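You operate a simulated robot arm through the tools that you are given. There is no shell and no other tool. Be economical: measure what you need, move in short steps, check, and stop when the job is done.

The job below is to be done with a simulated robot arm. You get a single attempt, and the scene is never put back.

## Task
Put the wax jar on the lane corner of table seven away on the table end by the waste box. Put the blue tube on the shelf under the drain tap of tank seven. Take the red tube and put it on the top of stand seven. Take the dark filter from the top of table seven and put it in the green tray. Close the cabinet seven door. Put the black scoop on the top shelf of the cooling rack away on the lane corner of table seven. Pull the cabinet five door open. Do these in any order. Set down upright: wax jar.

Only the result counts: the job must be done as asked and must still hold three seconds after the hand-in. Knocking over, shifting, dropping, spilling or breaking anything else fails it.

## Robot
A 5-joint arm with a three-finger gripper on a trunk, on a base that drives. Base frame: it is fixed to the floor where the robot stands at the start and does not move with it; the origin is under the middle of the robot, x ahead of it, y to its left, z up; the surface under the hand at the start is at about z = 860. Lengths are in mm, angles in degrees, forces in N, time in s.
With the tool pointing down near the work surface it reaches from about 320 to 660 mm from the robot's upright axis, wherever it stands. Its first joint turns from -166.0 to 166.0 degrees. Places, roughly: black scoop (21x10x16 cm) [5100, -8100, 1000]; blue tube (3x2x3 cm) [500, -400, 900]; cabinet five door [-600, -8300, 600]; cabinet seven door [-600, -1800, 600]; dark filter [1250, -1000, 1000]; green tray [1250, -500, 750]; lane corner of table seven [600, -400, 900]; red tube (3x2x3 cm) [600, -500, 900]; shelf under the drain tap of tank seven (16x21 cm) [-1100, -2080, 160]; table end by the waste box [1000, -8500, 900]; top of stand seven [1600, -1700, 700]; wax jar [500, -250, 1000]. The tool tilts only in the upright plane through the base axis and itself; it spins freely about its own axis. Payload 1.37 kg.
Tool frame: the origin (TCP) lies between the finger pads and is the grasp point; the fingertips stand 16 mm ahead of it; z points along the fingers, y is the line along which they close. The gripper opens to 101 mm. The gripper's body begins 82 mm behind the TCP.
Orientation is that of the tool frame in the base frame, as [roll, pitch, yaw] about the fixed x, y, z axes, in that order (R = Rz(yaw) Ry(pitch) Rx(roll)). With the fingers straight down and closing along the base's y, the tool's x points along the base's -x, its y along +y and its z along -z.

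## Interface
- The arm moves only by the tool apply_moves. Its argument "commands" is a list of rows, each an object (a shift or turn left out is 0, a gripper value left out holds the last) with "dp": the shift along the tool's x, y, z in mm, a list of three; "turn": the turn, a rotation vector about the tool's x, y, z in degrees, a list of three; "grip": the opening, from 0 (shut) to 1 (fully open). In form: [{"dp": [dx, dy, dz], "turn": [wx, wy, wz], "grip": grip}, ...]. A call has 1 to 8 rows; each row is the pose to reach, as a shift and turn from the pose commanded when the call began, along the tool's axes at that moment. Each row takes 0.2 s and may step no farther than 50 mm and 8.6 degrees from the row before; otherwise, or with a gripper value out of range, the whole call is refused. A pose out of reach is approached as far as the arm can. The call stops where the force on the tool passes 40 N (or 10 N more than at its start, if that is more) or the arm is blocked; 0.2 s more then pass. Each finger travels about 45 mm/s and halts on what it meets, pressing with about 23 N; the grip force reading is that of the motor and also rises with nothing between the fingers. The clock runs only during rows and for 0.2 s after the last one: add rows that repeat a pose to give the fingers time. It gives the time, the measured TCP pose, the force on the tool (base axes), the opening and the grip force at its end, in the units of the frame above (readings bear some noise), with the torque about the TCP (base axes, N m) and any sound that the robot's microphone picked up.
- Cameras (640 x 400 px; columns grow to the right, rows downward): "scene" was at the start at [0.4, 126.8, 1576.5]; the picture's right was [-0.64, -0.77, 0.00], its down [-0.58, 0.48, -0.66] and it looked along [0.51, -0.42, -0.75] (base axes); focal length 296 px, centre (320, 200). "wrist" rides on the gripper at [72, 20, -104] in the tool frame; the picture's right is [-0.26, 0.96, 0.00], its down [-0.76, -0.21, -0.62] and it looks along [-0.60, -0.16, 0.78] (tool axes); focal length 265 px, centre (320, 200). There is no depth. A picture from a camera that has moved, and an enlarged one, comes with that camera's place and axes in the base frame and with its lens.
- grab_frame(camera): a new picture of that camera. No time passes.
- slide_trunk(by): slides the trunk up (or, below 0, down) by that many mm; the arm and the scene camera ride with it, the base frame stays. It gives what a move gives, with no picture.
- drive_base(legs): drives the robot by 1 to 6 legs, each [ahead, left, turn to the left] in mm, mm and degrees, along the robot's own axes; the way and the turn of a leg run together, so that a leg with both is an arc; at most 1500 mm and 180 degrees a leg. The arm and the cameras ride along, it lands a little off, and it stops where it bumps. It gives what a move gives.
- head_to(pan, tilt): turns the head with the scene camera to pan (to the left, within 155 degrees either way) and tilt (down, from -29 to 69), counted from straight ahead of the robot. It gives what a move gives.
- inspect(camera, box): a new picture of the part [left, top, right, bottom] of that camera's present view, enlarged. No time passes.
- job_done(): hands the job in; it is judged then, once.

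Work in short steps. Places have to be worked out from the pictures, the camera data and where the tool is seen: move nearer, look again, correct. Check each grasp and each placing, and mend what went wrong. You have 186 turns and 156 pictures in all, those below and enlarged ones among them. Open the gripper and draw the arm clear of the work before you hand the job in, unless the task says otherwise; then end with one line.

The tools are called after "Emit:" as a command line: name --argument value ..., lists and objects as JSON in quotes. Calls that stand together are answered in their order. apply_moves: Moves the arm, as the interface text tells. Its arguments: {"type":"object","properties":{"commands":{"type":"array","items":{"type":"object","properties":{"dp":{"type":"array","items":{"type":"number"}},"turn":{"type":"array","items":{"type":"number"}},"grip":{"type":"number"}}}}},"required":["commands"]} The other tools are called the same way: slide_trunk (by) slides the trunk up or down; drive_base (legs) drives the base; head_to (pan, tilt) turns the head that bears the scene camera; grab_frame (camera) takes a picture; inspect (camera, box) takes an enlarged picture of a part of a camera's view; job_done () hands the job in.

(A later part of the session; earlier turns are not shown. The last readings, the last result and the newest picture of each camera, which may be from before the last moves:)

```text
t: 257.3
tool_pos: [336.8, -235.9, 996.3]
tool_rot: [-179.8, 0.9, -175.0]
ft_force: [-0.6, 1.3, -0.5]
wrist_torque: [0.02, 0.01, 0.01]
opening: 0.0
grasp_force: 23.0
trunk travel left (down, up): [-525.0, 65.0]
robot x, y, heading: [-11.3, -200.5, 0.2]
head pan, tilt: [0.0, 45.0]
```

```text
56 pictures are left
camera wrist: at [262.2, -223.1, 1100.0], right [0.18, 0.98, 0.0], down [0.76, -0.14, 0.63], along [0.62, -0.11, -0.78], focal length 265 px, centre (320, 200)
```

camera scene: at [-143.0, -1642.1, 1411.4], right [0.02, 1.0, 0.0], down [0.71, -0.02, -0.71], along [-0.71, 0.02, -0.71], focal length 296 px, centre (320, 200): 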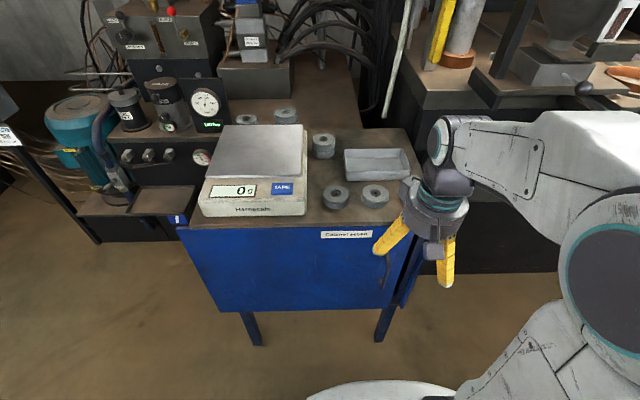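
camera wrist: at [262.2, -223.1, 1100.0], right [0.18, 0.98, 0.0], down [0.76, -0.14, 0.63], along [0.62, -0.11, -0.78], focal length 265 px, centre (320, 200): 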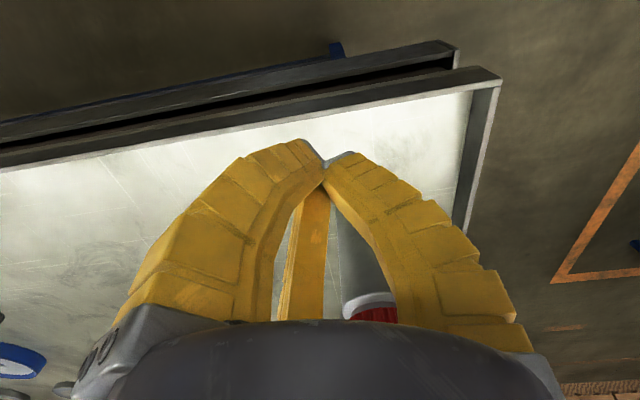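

The lift was refused but the drive was clear of things. Now I raise the hand and open it to see the jar.

Emit:
apply_moves --commands '[{"dp": [0, 0, -45], "grip": 1.0}, {"dp": [0, 0, -90]}, {"dp": [0, 0, -130]}, {"dp": [0, 0, -130]}, {"dp": [0, 0, -130]}]'

Emit:
head_to --pan -20 --tilt 50

Emit:
grab_frame --camera "wrist"

Emit:
grab_frame --camera "scene"

```text
t: 258.5
tool_pos: [335.2, -235.5, 1127.0]
tool_rot: [-179.8, 0.9, -174.9]
ft_force: [0.2, 0.0, -0.1]
wrist_torque: [0.01, -0.01, 0.03]
opening: 100.6
grasp_force: 0.0
trunk travel left (down, up): [-525.0, 65.0]
robot x, y, heading: [-13.8, -203.2, 0.2]
head pan, tilt: [0.0, 45.0]
```

```text
t: 259.4
tool_pos: [334.6, -236.1, 1127.1]
tool_rot: [-179.7, 0.8, -175.1]
ft_force: [0.0, 0.5, -0.7]
wrist_torque: [-0.01, 0.04, -0.02]
opening: 100.8
grasp_force: 0.0
trunk travel left (down, up): [-525.0, 65.0]
robot x, y, heading: [-14.7, -202.0, 0.2]
head pan, tilt: [-20.0, 50.0]
```

```text
55 pictures are left
camera wrist: at [259.6, -222.8, 1230.3], right [0.18, 0.98, 0.0], down [0.76, -0.14, 0.63], along [0.62, -0.11, -0.77], focal length 265 px, centre (320, 200)
```

wrist: 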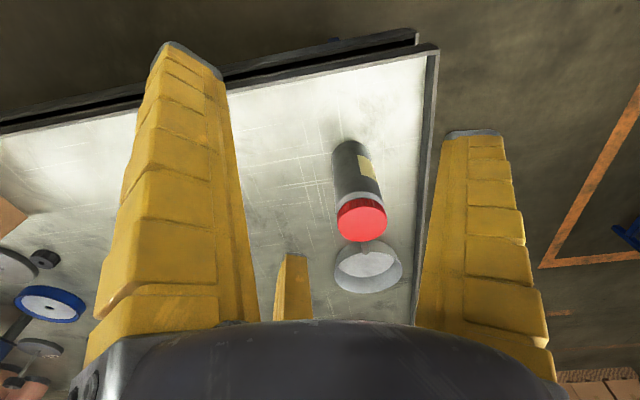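

```text
54 pictures are left
camera scene: at [-0.4, -51.9, 1574.5], right [-0.34, -0.94, 0.0], down [-0.72, 0.26, -0.64], along [0.61, -0.22, -0.77], focal length 296 px, centre (320, 200)
```

scene: 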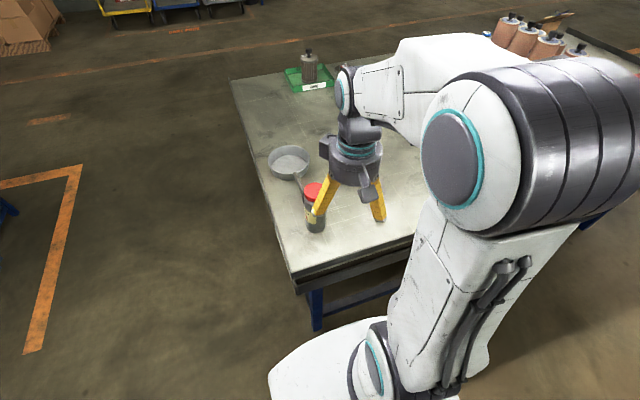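

Lid top at (498,−213,990). I move above it, then descend partway.

Emit:
apply_moves --commands '[{"dp": [-45, 3, 0]}, {"dp": [-90, 5, 0]}, {"dp": [-130, 7, 0]}, {"dp": [-164, 9, 0]}, {"dp": [-164, 9, 40]}, {"dp": [-164, 9, 75]}]'

Emit:
grab_frame --camera "wrist"

```text
t: 260.8
tool_pos: [498.7, -213.0, 1055.3]
tool_rot: [-179.9, 0.8, -175.1]
ft_force: [-0.8, 0.4, 0.1]
wrist_torque: [0.01, 0.01, 0.0]
opening: 100.8
grasp_force: 0.0
trunk travel left (down, up): [-525.0, 65.0]
robot x, y, heading: [-13.4, -200.9, 0.1]
head pan, tilt: [-20.0, 50.0]
```

```text
53 pictures are left
camera wrist: at [423.4, -200.5, 1158.0], right [0.18, 0.98, 0.0], down [0.76, -0.14, 0.63], along [0.62, -0.11, -0.77], focal length 265 px, centre (320, 200)
```

wrist: 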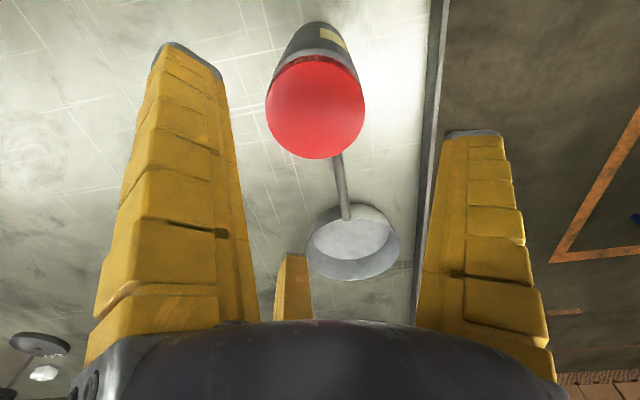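

Refined: jar axis (483,−213), lid top ≈1005. I shift −15 mm in x and descend to TCP z 946, then close.

Emit:
apply_moves --commands '[{"dp": [15.5, 1, 0]}, {"dp": [15.5, 1, 40]}, {"dp": [15.5, 1, 80]}, {"dp": [15.5, 1, 109]}, {"dp": [15.5, 1, 109]}]'

Emit:
grab_frame --camera "wrist"

Emit:
inspect --camera "scene" --box '[260, 120, 400, 250]'

```text
t: 262.0
tool_pos: [483.5, -212.4, 945.1]
tool_rot: [-179.9, 0.9, -175.0]
ft_force: [-1.6, -0.7, 6.8]
wrist_torque: [0.04, -0.06, -0.01]
opening: 101.7
grasp_force: 0.0
trunk travel left (down, up): [-525.0, 65.0]
robot x, y, heading: [-12.3, -202.0, 0.2]
head pan, tilt: [-20.0, 50.0]
```

```text
52 pictures are left
camera wrist: at [408.3, -200.3, 1049.0], right [0.18, 0.98, 0.0], down [0.76, -0.14, 0.63], along [0.62, -0.11, -0.77], focal length 265 px, centre (320, 200)
```

wrist: 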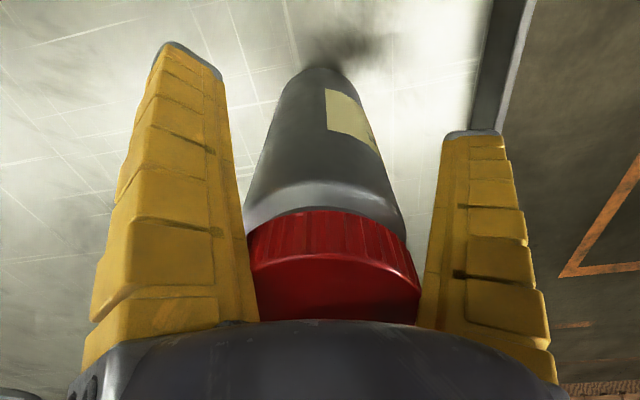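

```text
3.08 times, centred on (330, 185) of scene
camera zoom: at [-1.3, -52.1, 1574.6], right [-0.34, -0.94, 0.0], down [-0.72, 0.26, -0.64], along [0.61, -0.22, -0.77], focal length 912 px, centre (289, 246)
```

zoom: 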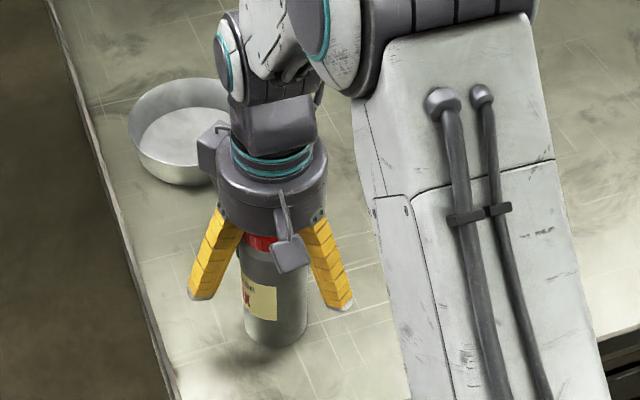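

The palm is just touching the lid (6.8 N). I rise 8 mm and close on the jar.

Emit:
apply_moves --commands '[{"dp": [0, 0, -8]}, {"dp": [0, 0, -8], "grip": 0.0}, {"dp": [0, 0, -8]}, {"dp": [0, 0, -8]}, {"dp": [0, 0, -8]}, {"dp": [0, 0, -8]}]'

Emit:
apply_moves --commands '[{"dp": [0, 0, -5]}, {"dp": [0, 0, -15]}, {"dp": [0, 0, -30]}]'

Emit:
grab_frame --camera "wrist"

```text
t: 263.4
tool_pos: [484.0, -213.1, 954.2]
tool_rot: [-179.9, 0.9, -174.9]
ft_force: [-1.8, 1.3, 3.8]
wrist_torque: [-0.08, 0.19, -0.03]
opening: 58.0
grasp_force: 23.1
trunk travel left (down, up): [-525.0, 65.0]
robot x, y, heading: [-8.5, -200.5, 0.0]
head pan, tilt: [-20.0, 50.0]
```

```text
t: 264.2
tool_pos: [483.8, -213.8, 984.4]
tool_rot: [-180.0, 0.8, -175.1]
ft_force: [-0.5, -1.1, -4.2]
wrist_torque: [0.04, -0.01, 0.02]
opening: 57.8
grasp_force: 23.1
trunk travel left (down, up): [-525.0, 65.0]
robot x, y, heading: [-10.8, -203.8, -0.0]
head pan, tilt: [-20.0, 50.0]
```

```text
50 pictures are left
camera wrist: at [408.1, -200.7, 1087.1], right [0.18, 0.98, 0.0], down [0.76, -0.14, 0.63], along [0.62, -0.11, -0.78], focal length 265 px, centre (320, 200)
```

wrist: 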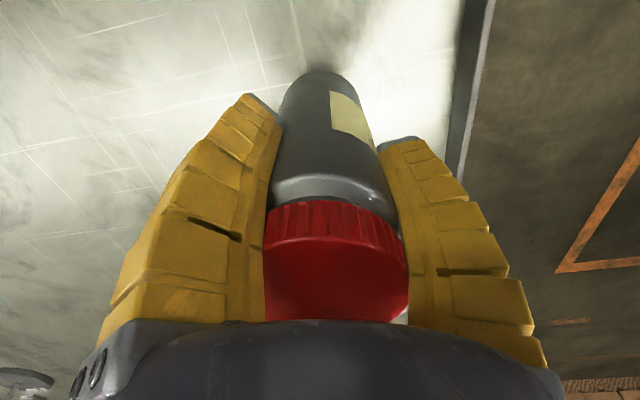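

Jar gripped (58 mm) and lifted. I retract and drive around the left end to the far lane.

Emit:
apply_moves --commands '[{"dp": [0, 0, -45]}, {"dp": [20, 0, -85]}, {"dp": [50, 0, -115]}, {"dp": [85, 0, -135]}, {"dp": [120, 0, -145]}, {"dp": [140, 0, -150]}]'

Emit:
drive_base --legs '[[-60, 0, 0], [0, 740, 0], [1200, 0, 0], [1200, 0, 0], [0, 0, -90], [700, 0, 0]]'

Emit:
head_to --pan 0 --tilt 12

Emit:
grab_frame --camera "scene"

```text
t: 265.6
tool_pos: [341.8, -224.6, 1130.5]
tool_rot: [-180.0, 0.9, -174.9]
ft_force: [-1.3, 0.1, -4.1]
wrist_torque: [-0.02, -0.03, 0.03]
opening: 57.6
grasp_force: 22.9
trunk travel left (down, up): [-525.0, 65.0]
robot x, y, heading: [-11.9, -205.3, 0.2]
head pan, tilt: [-20.0, 50.0]
```

```text
t: 288.7
tool_pos: [2305.0, -548.3, 1130.1]
tool_rot: [-179.9, 0.7, 94.6]
ft_force: [0.2, -0.8, -4.1]
wrist_torque: [0.01, 0.04, 0.0]
opening: 56.7
grasp_force: 23.3
trunk travel left (down, up): [-525.0, 65.0]
robot x, y, heading: [2332.0, -194.0, -90.3]
head pan, tilt: [-20.0, 50.0]
```

```text
t: 289.8
tool_pos: [2304.6, -548.7, 1131.5]
tool_rot: [-179.9, 0.8, 94.7]
ft_force: [0.5, 0.0, -3.5]
wrist_torque: [-0.01, 0.02, -0.01]
opening: 56.7
grasp_force: 23.4
trunk travel left (down, up): [-525.0, 65.0]
robot x, y, heading: [2332.2, -194.9, -90.0]
head pan, tilt: [0.0, 12.0]
```

```text
49 pictures are left
camera scene: at [2505.9, -226.0, 1633.0], right [-1.0, 0.0, 0.0], down [0.0, 0.21, -0.98], along [0.0, -0.98, -0.21], focal length 296 px, centre (320, 200)
```

scene: 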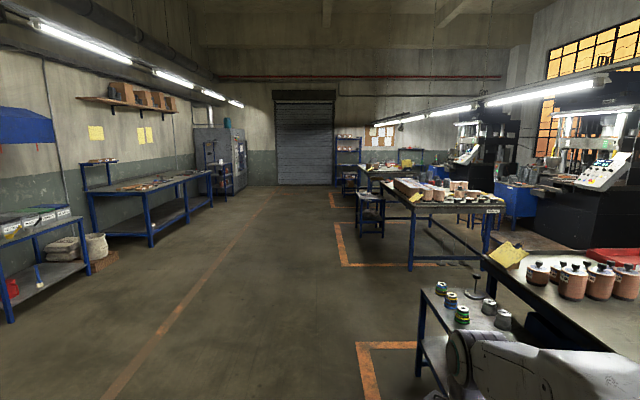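

Lane ahead is clear. I drive 6 m down the lane.

Emit:
drive_base --legs '[[1500, 0, 0], [1500, 0, 0], [1500, 0, 0], [1400, 0, 0]]'

Emit:
head_to --pan -25 --tilt 22

Emit:
grab_frame --camera "scene"

```text
t: 317.8
tool_pos: [2149.4, -6425.6, 1130.8]
tool_rot: [-179.9, 0.7, 92.8]
ft_force: [-0.6, -0.7, -3.8]
wrist_torque: [0.0, -0.02, 0.01]
opening: 56.5
grasp_force: 22.9
trunk travel left (down, up): [-525.0, 65.0]
robot x, y, heading: [2185.2, -6072.6, -92.2]
head pan, tilt: [0.0, 12.0]
```

```text
t: 318.6
tool_pos: [2150.1, -6426.0, 1131.1]
tool_rot: [-179.9, 0.8, 92.7]
ft_force: [-0.2, -0.1, -4.1]
wrist_torque: [0.02, -0.01, -0.01]
opening: 56.4
grasp_force: 23.0
trunk travel left (down, up): [-525.0, 65.0]
robot x, y, heading: [2188.1, -6068.9, -91.9]
head pan, tilt: [-25.0, 22.0]
```

```text
48 pictures are left
camera scene: at [2323.0, -6100.5, 1616.8], right [-0.89, 0.46, 0.0], down [0.17, 0.33, -0.93], along [-0.42, -0.83, -0.37], focal length 296 px, centre (320, 200)
```

scene: 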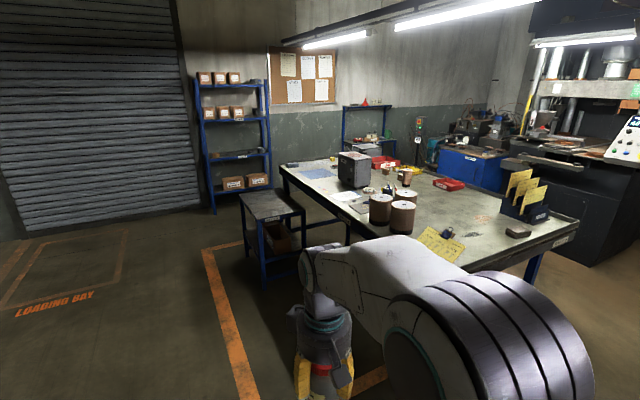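

I zoom into the far end of table five.

Emit:
inspect --camera "scene" --box '[230, 90, 470, 260]'

```text
2.35 times, centred on (350, 175) of scene
camera zoom: at [2323.0, -6100.5, 1616.8], right [-0.89, 0.46, 0.0], down [0.17, 0.33, -0.93], along [-0.42, -0.83, -0.37], focal length 697 px, centre (249, 259)
```

zoom: 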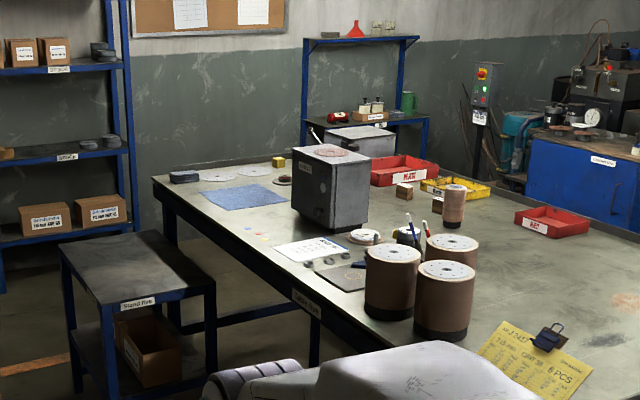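

There is ample room beyond the table's far end. I drive further down the lane past the end and look.

Emit:
drive_base --legs '[[1500, 0, 2], [1500, 0, 0]]'

Emit:
head_to --pan -70 --tilt 30

Emit:
grab_frame --camera "scene"

```text
t: 333.0
tool_pos: [2163.4, -9403.3, 1130.6]
tool_rot: [-179.9, 0.7, 95.6]
ft_force: [0.6, -0.9, -3.9]
wrist_torque: [-0.01, -0.01, 0.01]
opening: 56.5
grasp_force: 23.1
trunk travel left (down, up): [-525.0, 65.0]
robot x, y, heading: [2184.3, -9050.0, -89.2]
head pan, tilt: [-25.0, 22.0]
```

```text
t: 334.1
tool_pos: [2163.4, -9404.9, 1129.8]
tool_rot: [-179.9, 0.8, 95.7]
ft_force: [-0.5, 0.5, -4.3]
wrist_torque: [-0.01, -0.01, 0.0]
opening: 56.7
grasp_force: 22.9
trunk travel left (down, up): [-525.0, 65.0]
robot x, y, heading: [2182.9, -9045.9, -89.1]
head pan, tilt: [-70.0, 30.0]
```

```text
46 pictures are left
camera scene: at [2272.7, -9017.1, 1604.0], right [-0.36, 0.93, 0.0], down [0.47, 0.18, -0.87], along [-0.81, -0.31, -0.5], focal length 296 px, centre (320, 200)
```

scene: 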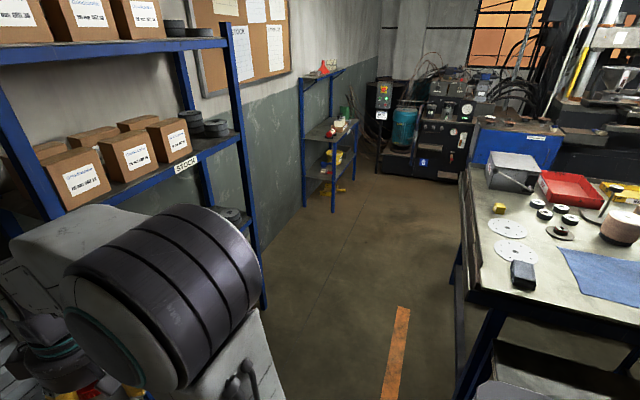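

I zoom on the table end to find a free spot near (1000,−8500).

Emit:
inspect --camera "scene" --box '[450, 130, 640, 320]'

```text
2.11 times, centred on (545, 225) of scene
camera zoom: at [2272.7, -9017.1, 1604.0], right [-0.36, 0.93, 0.0], down [0.47, 0.18, -0.87], along [-0.81, -0.31, -0.5], focal length 624 px, centre (-154, 147)
```

zoom: 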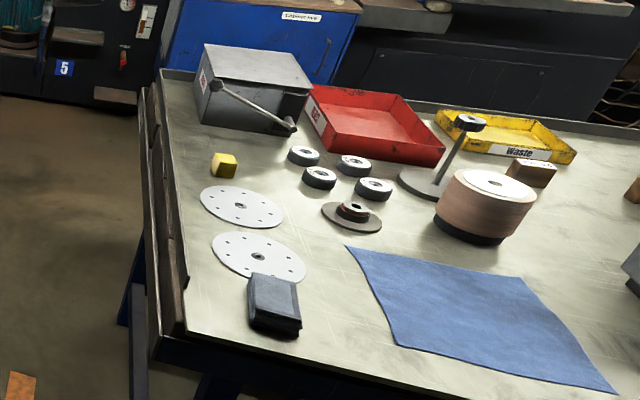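

I'll set the jar at a clear spot near (915,−8555), approaching from the end side. Turn to face +y and crab left.

Emit:
drive_base --legs '[[160, 0, 0], [0, 0, 90], [0, 0, 89], [0, 1250, 0]]'

Emit:
head_to --pan 15 --tilt 42

Emit:
grab_frame --camera "scene"

```text
t: 349.1
tool_pos: [958.6, -8852.4, 1130.3]
tool_rot: [-179.9, 0.8, -85.3]
ft_force: [-0.7, 0.4, -4.9]
wrist_torque: [-0.04, -0.02, -0.04]
opening: 56.8
grasp_force: 23.5
trunk travel left (down, up): [-525.0, 65.0]
robot x, y, heading: [933.9, -9206.4, 89.5]
head pan, tilt: [-70.0, 30.0]
```

```text
t: 350.6
tool_pos: [960.3, -8851.9, 1130.4]
tool_rot: [-179.8, 0.8, -85.4]
ft_force: [0.5, -0.4, -3.7]
wrist_torque: [0.03, 0.01, -0.05]
opening: 56.5
grasp_force: 22.7
trunk travel left (down, up): [-525.0, 65.0]
robot x, y, heading: [932.8, -9206.8, 89.9]
head pan, tilt: [15.0, 42.0]
```

```text
44 pictures are left
camera scene: at [737.2, -9183.7, 1585.7], right [0.97, 0.25, 0.0], down [0.17, -0.65, -0.74], along [-0.19, 0.72, -0.67], focal length 296 px, centre (320, 200)
```

scene: 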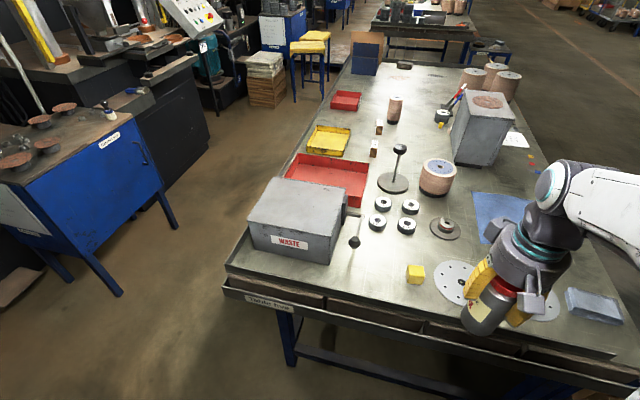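

The WASTE box is at the left; a clear spot lies at (900,−8545) amid cube, discs, rings. I advance 70 mm and bring the jar above it.

Emit:
drive_base --legs '[[75, 0, 0]]'

Emit:
apply_moves --commands '[{"dp": [-40, -5, 0]}, {"dp": [-80, -10, 0]}, {"dp": [-120, -15, 0]}, {"dp": [-160, -20, 0]}, {"dp": [-200, -27, 20]}, {"dp": [-235, -36, 40]}]'

Emit:
grab_frame --camera "wrist"

Emit:
grab_frame --camera "scene"

```text
t: 351.7
tool_pos: [960.4, -8775.0, 1129.5]
tool_rot: [-179.9, 0.7, -85.3]
ft_force: [-0.8, 0.6, -4.4]
wrist_torque: [-0.02, -0.03, 0.03]
opening: 56.3
grasp_force: 23.0
trunk travel left (down, up): [-525.0, 65.0]
robot x, y, heading: [933.2, -9134.8, 89.7]
head pan, tilt: [15.0, 42.0]
```

```text
t: 353.1
tool_pos: [976.7, -8538.0, 1091.3]
tool_rot: [-179.9, 0.5, -85.4]
ft_force: [0.3, 1.1, -3.7]
wrist_torque: [-0.03, 0.04, 0.0]
opening: 56.7
grasp_force: 22.6
trunk travel left (down, up): [-525.0, 65.0]
robot x, y, heading: [933.4, -9130.0, 90.0]
head pan, tilt: [15.0, 42.0]
```

```text
43 pictures are left
camera wrist: at [963.1, -8613.6, 1195.4], right [-0.98, 0.19, 0.0], down [0.14, 0.76, 0.63], along [0.12, 0.62, -0.78], focal length 265 px, centre (320, 200)
```

wrist: 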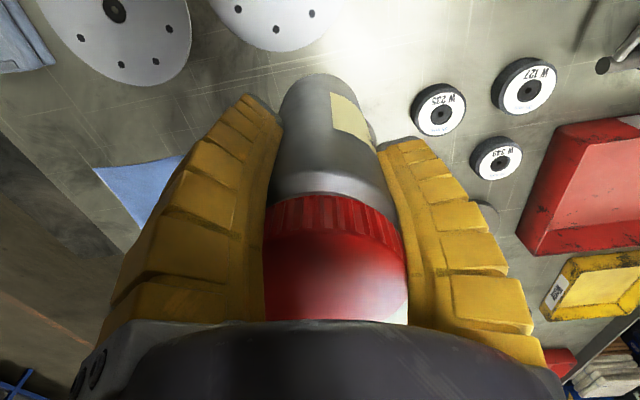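

```text
42 pictures are left
camera scene: at [737.7, -9106.8, 1585.7], right [0.97, 0.26, 0.0], down [0.17, -0.65, -0.74], along [-0.19, 0.72, -0.67], focal length 296 px, centre (320, 200)
```

scene: 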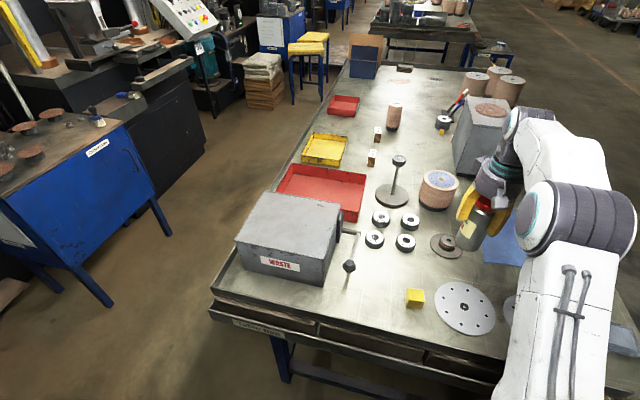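

I went the wrong way sideways; correct to (900,−8552) and check.

Emit:
apply_moves --commands '[{"dp": [4, 39, 0]}, {"dp": [8, 78, 0]}, {"dp": [8, 78, 40]}, {"dp": [8, 78, 75]}]'

Emit:
grab_frame --camera "wrist"

Emit:
inspect --camera "scene" --box '[330, 160, 520, 350]'

```text
t: 354.1
tool_pos: [898.9, -8550.8, 1017.3]
tool_rot: [-180.0, 0.8, -85.5]
ft_force: [-0.1, -0.4, -4.3]
wrist_torque: [-0.01, 0.01, 0.0]
opening: 56.6
grasp_force: 23.2
trunk travel left (down, up): [-525.0, 65.0]
robot x, y, heading: [936.3, -9130.5, 89.7]
head pan, tilt: [15.0, 42.0]
```

```text
41 pictures are left
camera wrist: at [884.7, -8626.6, 1121.3], right [-0.98, 0.19, 0.0], down [0.15, 0.76, 0.63], along [0.11, 0.62, -0.78], focal length 265 px, centre (320, 200)
```

wrist: 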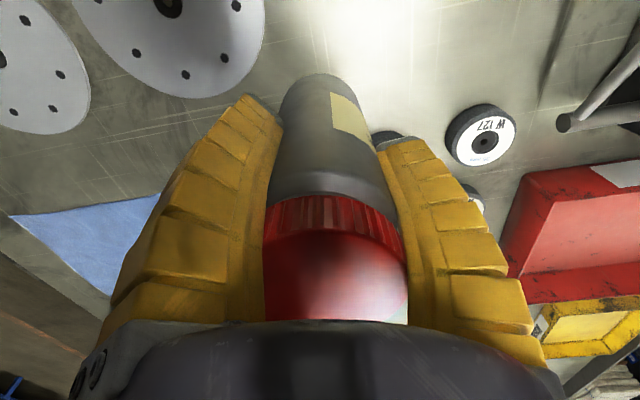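

```text
2.11 times, centred on (425, 255) of scene
camera zoom: at [737.3, -9107.9, 1585.7], right [0.97, 0.26, 0.0], down [0.17, -0.65, -0.74], along [-0.19, 0.72, -0.67], focal length 624 px, centre (99, 84)
```

zoom: 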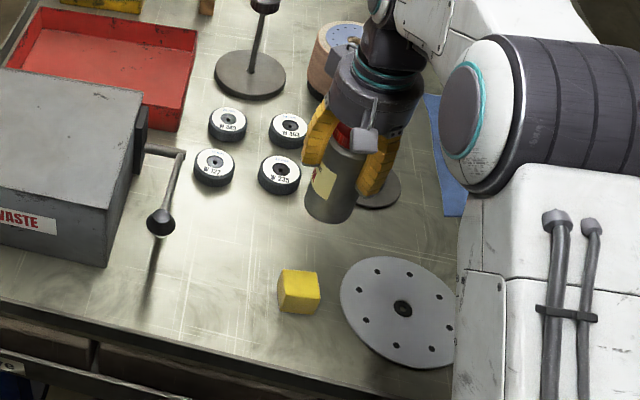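

The landing spot is clear. Descend to ~960 then gently to contact.

Emit:
apply_moves --commands '[{"dp": [0, 0, 30]}, {"dp": [0, 0, 52]}, {"dp": [0, 0, 56]}, {"dp": [0, 0, 59]}, {"dp": [0, 0, 61]}, {"dp": [0, 0, 61]}]'

```text
t: 355.5
tool_pos: [900.2, -8551.2, 956.6]
tool_rot: [180.0, 0.7, -85.4]
ft_force: [-0.5, 0.4, -4.2]
wrist_torque: [0.01, 0.0, 0.0]
opening: 56.5
grasp_force: 22.9
trunk travel left (down, up): [-525.0, 65.0]
robot x, y, heading: [933.7, -9133.9, 89.8]
head pan, tilt: [15.0, 42.0]
```

Emit:
apply_moves --commands '[{"dp": [0, 0, 1.5]}, {"dp": [0, 0, 3]}, {"dp": [0, 0, 4]}, {"dp": [0, 0, 5]}, {"dp": [0, 0, 5]}]'

```text
t: 356.7
tool_pos: [900.2, -8550.3, 954.4]
tool_rot: [-180.0, 1.2, -85.4]
ft_force: [-0.2, 5.4, 19.5]
wrist_torque: [-0.21, -0.09, 0.04]
opening: 57.0
grasp_force: 23.0
trunk travel left (down, up): [-525.0, 65.0]
robot x, y, heading: [933.1, -9133.1, 89.8]
head pan, tilt: [15.0, 42.0]
```

Contact (≈20 N). Back off 2 mm, open fully, then rise straight up.

Emit:
apply_moves --commands '[{"dp": [0, 0, -1.5]}, {"dp": [0, 0, -2], "grip": 1.0}, {"dp": [0, 0, -2]}, {"dp": [0, 0, -2]}, {"dp": [0, 0, -2]}, {"dp": [0, 0, -20]}, {"dp": [0, 0, -60]}, {"dp": [0, 0, -105]}]'

Emit:
apply_moves --commands '[{"dp": [0, 0, -40]}, {"dp": [20, 0, -75]}, {"dp": [60, -5, -75]}, {"dp": [100, -10, -75]}, {"dp": [145, -15, -75]}, {"dp": [190, -20, -75]}, {"dp": [225, -22, -75]}]'

Emit:
inspect --camera "scene" --box '[330, 120, 560, 350]'

```text
t: 358.5
tool_pos: [899.8, -8552.8, 1058.8]
tool_rot: [-180.0, 0.9, -85.3]
ft_force: [0.2, 1.6, -0.7]
wrist_torque: [-0.02, 0.03, -0.01]
opening: 100.4
grasp_force: 0.1
trunk travel left (down, up): [-525.0, 65.0]
robot x, y, heading: [933.4, -9132.5, 89.7]
head pan, tilt: [15.0, 42.0]
```

```text
t: 360.1
tool_pos: [940.1, -8778.3, 1130.8]
tool_rot: [-179.9, 0.7, -85.4]
ft_force: [0.1, 0.4, -0.1]
wrist_torque: [0.03, 0.04, 0.0]
opening: 100.7
grasp_force: 0.1
trunk travel left (down, up): [-525.0, 65.0]
robot x, y, heading: [936.2, -9132.1, 90.1]
head pan, tilt: [15.0, 42.0]
```

```text
1.74 times, centred on (445, 235) of scene
camera zoom: at [737.4, -9109.8, 1585.7], right [0.97, 0.26, 0.0], down [0.17, -0.65, -0.74], along [-0.19, 0.72, -0.67], focal length 515 px, centre (103, 139)
```

zoom: 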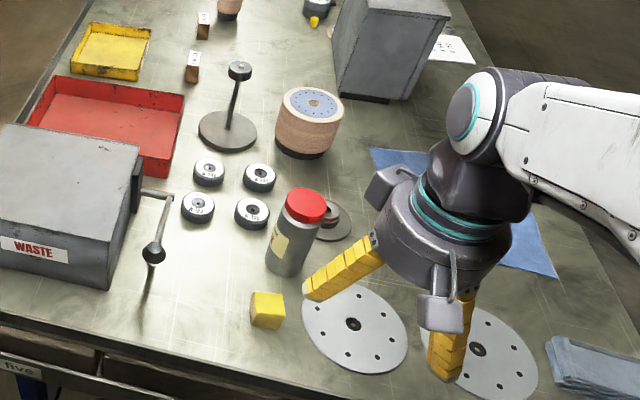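

Jar stands upright. Now to cabinet five: drive round the table end into the press aisle and face its door.

Emit:
drive_base --legs '[[-110, 0, 0], [0, 1045, 0], [980, 0, 0], [0, 0, 90]]'

Emit:
slide_trunk --by -170

Emit:
head_to --pan 0 --tilt 45

Emit:
grab_frame --camera "scene"

```text
t: 374.8
tool_pos: [-447.1, -8238.3, 1130.5]
tool_rot: [-179.9, 0.8, 3.1]
ft_force: [-0.4, 0.0, -0.3]
wrist_torque: [-0.02, -0.03, 0.0]
opening: 100.4
grasp_force: 0.0
trunk travel left (down, up): [-525.0, 65.0]
robot x, y, heading: [-95.9, -8252.5, 177.9]
head pan, tilt: [15.0, 42.0]
```

```text
t: 376.7
tool_pos: [-446.6, -8237.1, 960.7]
tool_rot: [-179.9, 0.8, 3.1]
ft_force: [0.5, 0.1, 0.1]
wrist_torque: [-0.02, 0.02, 0.01]
opening: 100.4
grasp_force: 0.1
trunk travel left (down, up): [-355.0, 235.0]
robot x, y, heading: [-93.0, -8252.2, 178.3]
head pan, tilt: [15.0, 42.0]
```

```text
t: 377.4
tool_pos: [-447.7, -8238.2, 961.2]
tool_rot: [-179.9, 0.9, 3.1]
ft_force: [0.5, 0.2, -0.3]
wrist_torque: [-0.02, 0.03, 0.0]
opening: 100.6
grasp_force: 0.0
trunk travel left (down, up): [-355.0, 235.0]
robot x, y, heading: [-93.7, -8251.9, 178.2]
head pan, tilt: [0.0, 45.0]
```

```text
38 pictures are left
camera scene: at [-119.9, -8425.7, 1411.4], right [0.03, 1.0, 0.0], down [0.71, -0.02, -0.71], along [-0.71, 0.02, -0.71], focal length 296 px, centre (320, 200)
```

scene: 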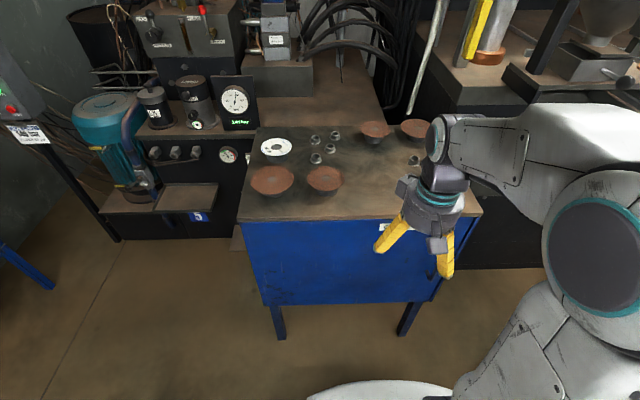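

Handle ≈(−573,−8090,690). I shift the base 80 mm right, and bring the closed hand to the right side of the handle, yawed radially.

Emit:
drive_base --legs '[[0, -85, 1.5]]'

Emit:
apply_moves --commands '[{"dp": [0, -35, 10], "turn": [0, 0, 6], "grip": 0.0}, {"dp": [0, -70, 30], "turn": [0, 0, 12]}, {"dp": [0, -108, 55], "turn": [0, 0, 17]}, {"dp": [0, -108, 60], "turn": [0, 0, 17]}, {"dp": [0, -108, 60], "turn": [0, 0, 17]}]'

Emit:
grab_frame --camera "wrist"

```text
t: 378.5
tool_pos: [-446.6, -8161.7, 961.0]
tool_rot: [-179.9, 0.8, 4.6]
ft_force: [0.7, 0.3, -0.2]
wrist_torque: [-0.01, -0.01, 0.0]
opening: 100.6
grasp_force: 0.1
trunk travel left (down, up): [-355.0, 235.0]
robot x, y, heading: [-90.3, -8168.6, 180.0]
head pan, tilt: [0.0, 45.0]
```

```text
t: 379.7
tool_pos: [-455.1, -8055.2, 900.0]
tool_rot: [-179.9, 0.7, -12.3]
ft_force: [0.8, 0.5, 0.2]
wrist_torque: [0.03, 0.0, 0.03]
opening: 1.9
grasp_force: 7.2
trunk travel left (down, up): [-355.0, 235.0]
robot x, y, heading: [-91.3, -8168.7, 179.9]
head pan, tilt: [0.0, 45.0]
```

```text
37 pictures are left
camera wrist: at [-388.5, -8090.4, 1003.2], right [-0.47, -0.88, 0.0], down [-0.69, 0.36, 0.63], along [-0.56, 0.29, -0.78], focal length 265 px, centre (320, 200)
```

wrist: 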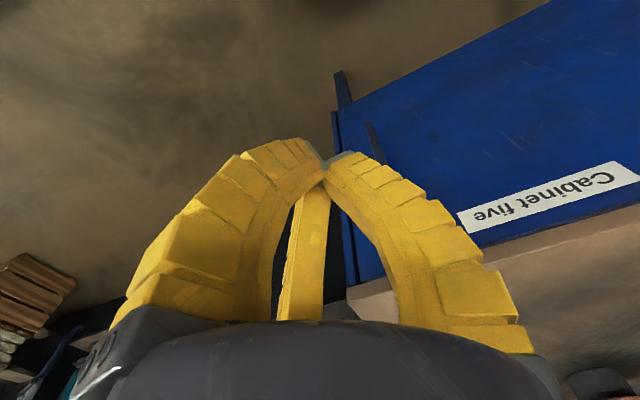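

Handle y≈−8080. I tilt 20° and go down to the right of it at (−570,−8035,715).

Emit:
apply_moves --commands '[{"dp": [-2, -15, 0], "turn": [0, 0, 3]}, {"dp": [-4, -28, 0], "turn": [0, 0, 3]}]'

Emit:
apply_moves --commands '[{"turn": [0, -7, 0]}, {"turn": [0, -14, 0]}, {"turn": [0, -20, 0]}, {"dp": [0, 0, 30], "turn": [0, -20, 0]}]'

```text
t: 380.3
tool_pos: [-453.4, -8026.1, 900.3]
tool_rot: [-179.9, 0.7, -15.4]
ft_force: [-0.3, -0.8, -0.1]
wrist_torque: [-0.03, 0.01, 0.0]
opening: 0.1
grasp_force: 23.0
trunk travel left (down, up): [-355.0, 235.0]
robot x, y, heading: [-95.6, -8168.0, 179.8]
head pan, tilt: [0.0, 45.0]
```

```text
t: 381.3
tool_pos: [-463.2, -8046.9, 870.2]
tool_rot: [-178.1, 20.8, -15.5]
ft_force: [0.5, 0.0, 0.0]
wrist_torque: [0.0, 0.01, -0.01]
opening: 0.0
grasp_force: 22.9
out of reach, approached as far as the arm can: row 1, 2, 3, 4
trunk travel left (down, up): [-355.0, 235.0]
robot x, y, heading: [-90.4, -8167.6, 179.8]
head pan, tilt: [0.0, 45.0]
```

Emit:
apply_moves --commands '[{"dp": [-8, 5, 40]}, {"dp": [-16, 10, 80]}, {"dp": [-25, 16, 120]}, {"dp": [-32, 20, 152]}, {"dp": [-38, 25, 182]}, {"dp": [-38, 25, 182]}]'

Emit:
grab_frame --camera "wrist"

```text
t: 382.5
tool_pos: [-558.9, -8045.9, 722.2]
tool_rot: [-179.6, 20.7, -15.4]
ft_force: [7.7, 0.3, 12.8]
wrist_torque: [-0.35, 0.23, 0.22]
opening: 0.0
grasp_force: 22.8
out of reach, approached as far as the arm can: row 1, 2, 3
trunk travel left (down, up): [-355.0, 235.0]
robot x, y, heading: [-92.2, -8170.3, 179.3]
head pan, tilt: [0.0, 45.0]
stopped in row 5: the force on the tool passed its limit at 66 N (the readings are from after the stop); the commanded pose is now the measured one
```

```text
36 pictures are left
camera wrist: at [-464.4, -8093.9, 794.9], right [-0.5, -0.86, 0.09], down [-0.42, 0.33, 0.85], along [-0.76, 0.39, -0.52], focal length 265 px, centre (320, 200)
```

wrist: 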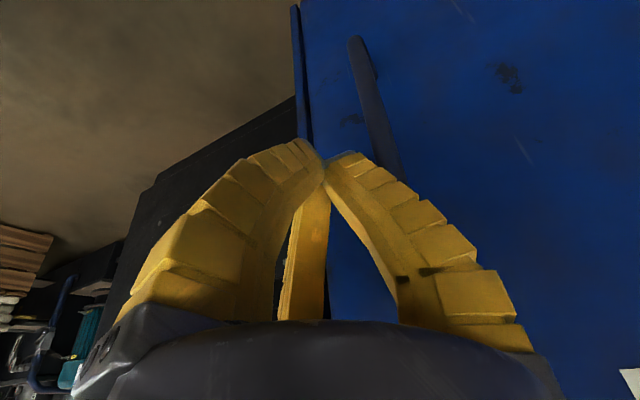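

Torque says the contact is 28 mm to the −y side: the finger's bulge sits on the handle's top. I lift, shift +y 25 mm, and lower beside it.

Emit:
apply_moves --commands '[{"dp": [0, 0, -20]}, {"dp": [-3, -14, -20]}, {"dp": [-7, -28, -18]}, {"dp": [-7, -28, -5]}, {"dp": [-9, -28, 8]}, {"dp": [-9, -28, 8]}]'

```text
t: 383.9
tool_pos: [-564.5, -8021.4, 717.4]
tool_rot: [-178.5, 20.6, -15.4]
ft_force: [0.0, -0.1, 0.0]
wrist_torque: [0.02, 0.03, -0.02]
opening: 0.0
grasp_force: 23.0
out of reach, approached as far as the arm can: row 3, 4, 5, 6
trunk travel left (down, up): [-355.0, 235.0]
robot x, y, heading: [-90.3, -8166.1, 179.8]
head pan, tilt: [0.0, 45.0]
```

Clear. Now push the handle toward −y, following azimuth.

Emit:
apply_moves --commands '[{"dp": [7.5, 29, -2.9], "turn": [-1.2, 0, -3.1]}, {"dp": [15, 58, -5.8], "turn": [-2.4, 0, -6.2]}, {"dp": [22.5, 87, -8.7], "turn": [-3.6, 0, -9.3]}, {"dp": [30, 116, -11.6], "turn": [-4.8, 0, -12.4]}, {"dp": [37.5, 145, -14.5], "turn": [-6, 0, -15.5]}]'

Emit:
grab_frame --camera "wrist"

```text
t: 385.1
tool_pos: [-566.6, -8172.6, 716.0]
tool_rot: [-179.8, 20.6, 1.4]
ft_force: [0.0, 0.8, -0.3]
wrist_torque: [0.0, 0.0, 0.01]
opening: 0.2
grasp_force: 22.8
trunk travel left (down, up): [-355.0, 235.0]
robot x, y, heading: [-91.1, -8167.5, 179.7]
head pan, tilt: [0.0, 45.0]
```

```text
35 pictures are left
camera wrist: at [-462.4, -8191.6, 788.7], right [-0.23, -0.97, 0.09], down [-0.49, 0.19, 0.85], along [-0.84, 0.15, -0.52], focal length 265 px, centre (320, 200)
```

wrist: 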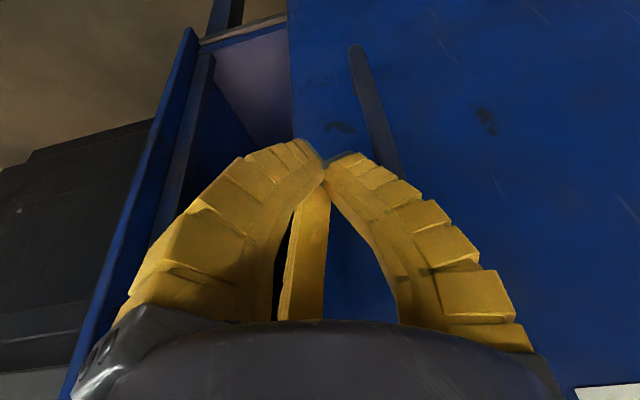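

Door is sliding open (~100 mm). I continue until its stop.

Emit:
apply_moves --commands '[{"dp": [-1, 40, 0], "turn": [-1.5, 0, -4.1]}, {"dp": [-2, 80, 0], "turn": [-3, 0, -8.2]}, {"dp": [-3, 120, 0], "turn": [-4.5, 0, -12.3]}, {"dp": [-4, 160, 0], "turn": [-6, 0, -16.4]}, {"dp": [-5, 200, 0], "turn": [-7.5, 0, -20.5]}, {"dp": [-6, 240, 0], "turn": [-9, 0, -24.6]}]'

Emit:
grab_frame --camera "scene"

```text
t: 386.5
tool_pos: [-570.8, -8408.1, 719.2]
tool_rot: [179.2, 20.3, 27.5]
ft_force: [0.8, 0.0, 0.2]
wrist_torque: [-0.01, -0.04, -0.03]
opening: 0.1
grasp_force: 22.6
out of reach, approached as far as the arm can: row 2, 3, 4, 5, 6
trunk travel left (down, up): [-355.0, 235.0]
robot x, y, heading: [-94.7, -8166.0, 180.0]
head pan, tilt: [0.0, 45.0]
```

```text
34 pictures are left
camera scene: at [-113.7, -8342.2, 1411.3], right [0.0, 1.0, 0.0], down [0.71, 0.0, -0.71], along [-0.71, 0.0, -0.71], focal length 296 px, centre (320, 200)
```

scene: 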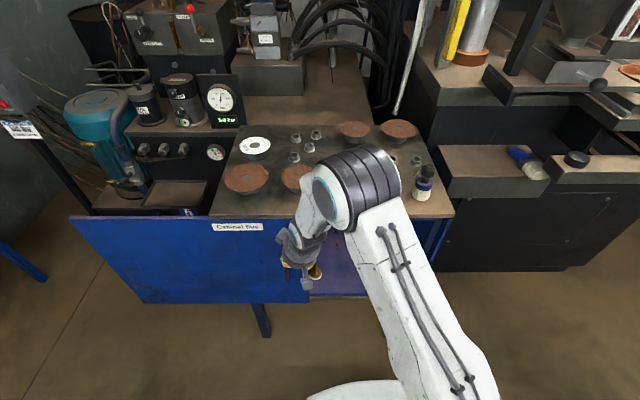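

The door is about 330 mm open. I push further toward its stop.

Emit:
apply_moves --commands '[{"dp": [-17, 35, 6], "turn": [-1.2, 0, -3]}, {"dp": [-34, 71, 13], "turn": [-2.2, 0, -6]}, {"dp": [-52, 106, 19], "turn": [-3, 0, -8]}, {"dp": [-69, 142, 26], "turn": [-3.8, 0, -10]}]'

Emit:
grab_frame --camera "scene"

```text
t: 387.2
tool_pos: [-575.6, -8470.0, 716.8]
tool_rot: [179.2, 19.5, 33.0]
ft_force: [3.6, 11.4, 7.6]
wrist_torque: [-0.09, -0.05, 0.13]
opening: 0.2
grasp_force: 23.4
out of reach, approached as far as the arm can: row 1, 2, 3
trunk travel left (down, up): [-355.0, 235.0]
robot x, y, heading: [-88.4, -8166.8, 179.7]
head pan, tilt: [0.0, 45.0]
stopped in row 3: the force on the tool passed its limit at 52 N (the readings are from after the stop); the commanded pose is now the measured one
```

```text
33 pictures are left
camera scene: at [-113.1, -8340.0, 1411.7], right [0.01, 1.0, 0.0], down [0.71, -0.01, -0.71], along [-0.71, 0.0, -0.71], focal length 296 px, centre (320, 200)
```

scene: 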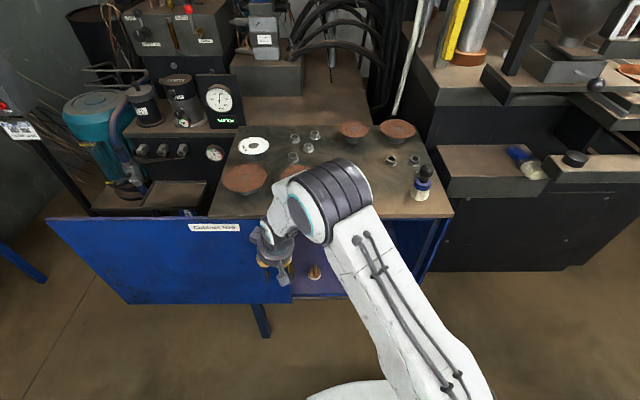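

Door at its stop, fully open. I retract the hand and restore the travel pose.

Emit:
apply_moves --commands '[{"dp": [28, -10, -10]}, {"dp": [45, -8, -40]}, {"dp": [60, -4, -80]}, {"dp": [73, 4, -115]}, {"dp": [73, 4, -140], "turn": [0, 7, 0]}, {"dp": [73, 4, -150], "turn": [0, 14, 0]}, {"dp": [73, 4, -150], "turn": [0, 19.5, 0]}]'

Emit:
slide_trunk --by 170

```text
t: 388.8
tool_pos: [-476.9, -8409.1, 833.3]
tool_rot: [-180.0, 0.0, 33.6]
ft_force: [0.2, 0.8, 0.2]
wrist_torque: [0.02, 0.02, -0.01]
opening: 0.1
grasp_force: 22.7
trunk travel left (down, up): [-355.0, 235.0]
robot x, y, heading: [-90.2, -8165.1, 179.6]
head pan, tilt: [0.0, 45.0]
```

```text
t: 390.7
tool_pos: [-477.0, -8410.0, 1003.2]
tool_rot: [180.0, 0.0, 33.5]
ft_force: [0.1, -0.2, 0.6]
wrist_torque: [0.02, -0.01, 0.02]
opening: 0.1
grasp_force: 23.5
trunk travel left (down, up): [-525.0, 65.0]
robot x, y, heading: [-91.3, -8167.7, 179.7]
head pan, tilt: [0.0, 45.0]
```

Tuck the arm in front.

Emit:
apply_moves --commands '[{"dp": [23, -26, -18], "turn": [0, 0, 4.8], "grip": 1.0}, {"dp": [47, -52, -36], "turn": [0, 0, 9.6]}, {"dp": [70, -78, -54], "turn": [0, 0, 14.4]}, {"dp": [94, -103, -72], "turn": [0, 0, 19.2]}, {"dp": [117, -129, -90], "turn": [0, 0, 24]}, {"dp": [141, -155, -108], "turn": [0, 0, 28.8]}, {"dp": [164, -181, -127], "turn": [0, 0, 33.5]}]'

Emit:
drive_base --legs '[[0, 0, 90], [1070, 0, 0], [0, 1200, 0], [0, 1200, 0], [0, 0, 45]]'

Emit:
head_to --pan 45 --tilt 12

Emit:
grab_frame --camera "scene"

```text
t: 392.3
tool_pos: [-438.0, -8167.6, 1129.6]
tool_rot: [-180.0, 0.0, 0.1]
ft_force: [0.1, 0.2, 0.1]
wrist_torque: [-0.06, 0.02, 0.0]
opening: 100.4
grasp_force: 0.2
trunk travel left (down, up): [-525.0, 65.0]
robot x, y, heading: [-91.9, -8167.1, 179.8]
head pan, tilt: [0.0, 45.0]
```

```text
t: 415.0
tool_pos: [2504.7, -9555.5, 1129.3]
tool_rot: [-179.9, 0.0, 133.2]
ft_force: [1.0, -0.7, -0.1]
wrist_torque: [0.02, 0.0, 0.02]
opening: 100.6
grasp_force: 0.0
trunk travel left (down, up): [-525.0, 65.0]
robot x, y, heading: [2263.3, -9304.3, -47.1]
head pan, tilt: [0.0, 45.0]
```

```text
t: 416.1
tool_pos: [2505.1, -9554.5, 1128.4]
tool_rot: [180.0, 0.1, 133.2]
ft_force: [0.2, -0.4, -0.2]
wrist_torque: [0.0, 0.05, 0.01]
opening: 100.6
grasp_force: 0.0
trunk travel left (down, up): [-525.0, 65.0]
robot x, y, heading: [2264.5, -9302.3, -47.1]
head pan, tilt: [45.0, 12.0]
```

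```text
32 pictures are left
camera scene: at [2447.9, -9142.0, 1633.0], right [-0.04, -1.0, 0.0], down [-0.21, 0.01, -0.98], along [0.98, -0.04, -0.21], focal length 296 px, centre (320, 200)
```

scene: 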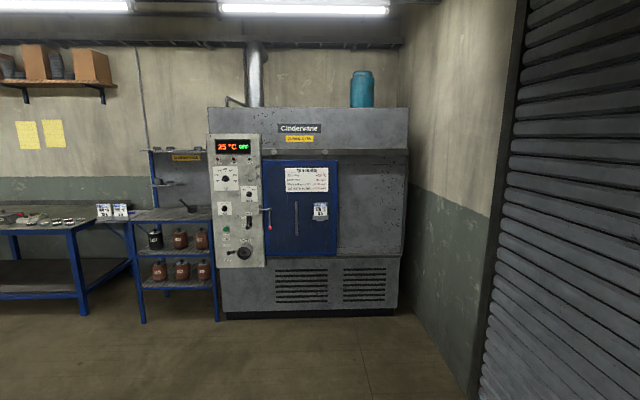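

The cooling rack is left of the oven with a dark scoop on it. Zoom.

Emit:
inspect --camera "scene" --box '[120, 140, 230, 330]'

```text
2.11 times, centred on (175, 235) of scene
camera zoom: at [2447.9, -9142.0, 1633.0], right [-0.04, -1.0, 0.0], down [-0.21, 0.01, -0.98], along [0.98, -0.04, -0.21], focal length 624 px, centre (625, 126)
```

zoom: 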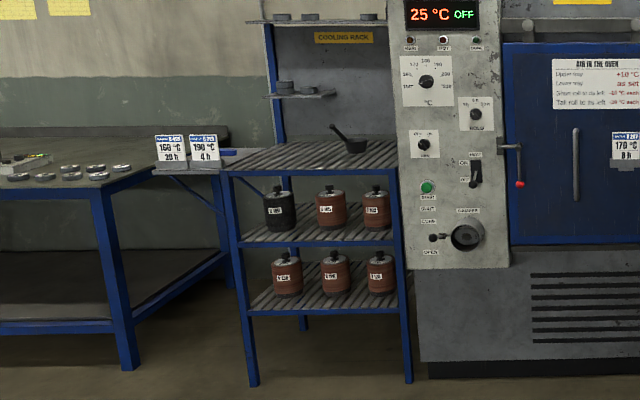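

I drive to the front of the rack, stopping ~600 mm before its front (x≈4870).

Emit:
drive_base --legs '[[0, 0, 47], [0, 1270, 0], [1300, 0, 0], [700, 0, 0]]'

Emit:
head_to --pan -12 --tilt 30

Emit:
grab_frame --camera "scene"

```text
t: 434.2
tool_pos: [4624.8, -8016.4, 1130.2]
tool_rot: [179.9, 0.0, -178.8]
ft_force: [-1.1, -1.0, 0.5]
wrist_torque: [0.02, 0.01, 0.01]
opening: 100.6
grasp_force: 0.1
trunk travel left (down, up): [-525.0, 65.0]
robot x, y, heading: [4279.0, -8026.3, 0.9]
head pan, tilt: [45.0, 12.0]
```

```text
t: 435.4
tool_pos: [4624.2, -8016.4, 1130.0]
tool_rot: [-180.0, 0.0, -178.7]
ft_force: [-0.7, -0.7, 0.4]
wrist_torque: [-0.02, 0.02, 0.01]
opening: 100.5
grasp_force: 0.0
trunk travel left (down, up): [-525.0, 65.0]
robot x, y, heading: [4276.4, -8024.5, 0.9]
head pan, tilt: [-12.0, 30.0]
```

```text
30 pictures are left
camera scene: at [4303.0, -7865.5, 1604.0], right [-0.19, -0.98, 0.0], down [-0.49, 0.1, -0.87], along [0.85, -0.17, -0.5], focal length 296 px, centre (320, 200)
```

scene: 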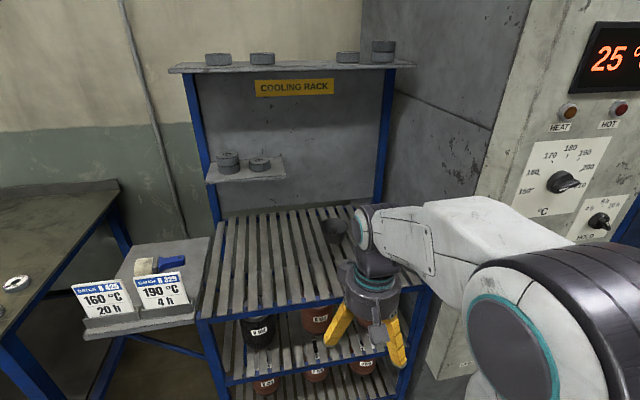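

The arm hides the scoop. I swing the hand right and look.

Emit:
apply_moves --commands '[{"dp": [0, -45, 0]}, {"dp": [0, -90, 0]}, {"dp": [0, -135, 0]}, {"dp": [0, -180, 0]}]'

Emit:
inspect --camera "scene" --box '[180, 40, 430, 330]'

Emit:
grab_frame --camera "wrist"

```text
t: 436.4
tool_pos: [4627.8, -8196.6, 1128.3]
tool_rot: [180.0, -0.1, -178.7]
ft_force: [-0.1, -0.1, -1.1]
wrist_torque: [0.02, 0.0, -0.03]
opening: 100.8
grasp_force: 0.0
trunk travel left (down, up): [-525.0, 65.0]
robot x, y, heading: [4275.5, -8027.6, 0.9]
head pan, tilt: [-12.0, 30.0]
```

```text
1.38 times, centred on (305, 185) of scene
camera zoom: at [4303.3, -7866.6, 1604.1], right [-0.19, -0.98, 0.0], down [-0.49, 0.1, -0.87], along [0.85, -0.17, -0.5], focal length 409 px, centre (341, 221)
```

zoom: 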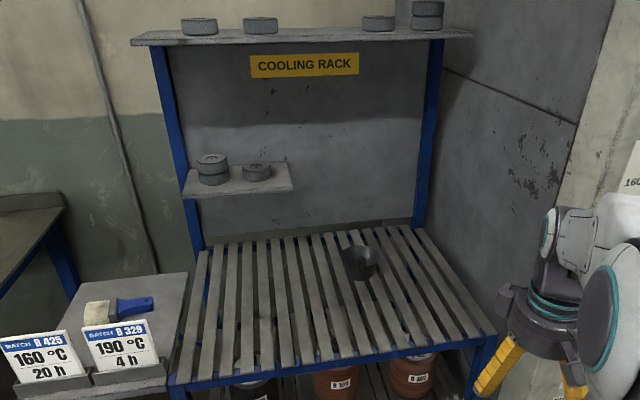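

```text
28 pictures are left
camera wrist: at [4555.0, -8179.8, 1233.0], right [0.24, 0.97, 0.0], down [0.76, -0.19, 0.62], along [0.6, -0.15, -0.78], focal length 265 px, centre (320, 200)
```

wrist: 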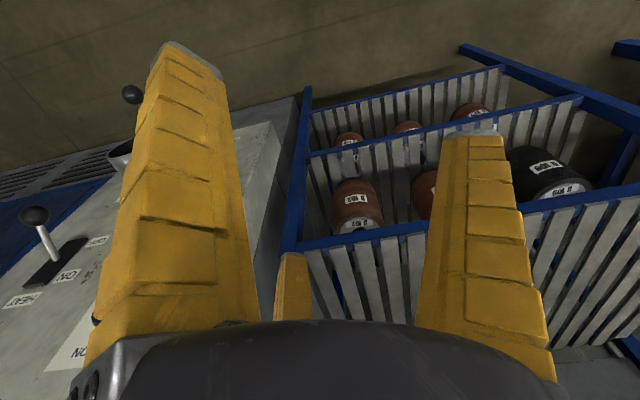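

Zoom on the scoop to get the handle's direction.

Emit:
inspect --camera "scene" --box '[290, 180, 390, 260]'

```text
5.00 times, centred on (340, 220) of scene
camera zoom: at [4303.3, -7866.6, 1604.1], right [-0.19, -0.98, 0.0], down [-0.49, 0.1, -0.87], along [0.85, -0.17, -0.5], focal length 1481 px, centre (220, 100)
```

zoom: 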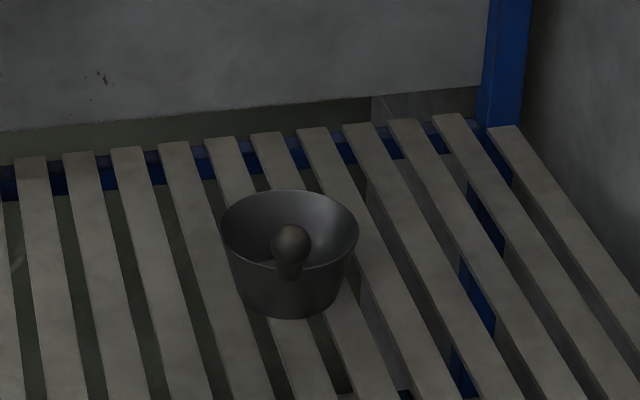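

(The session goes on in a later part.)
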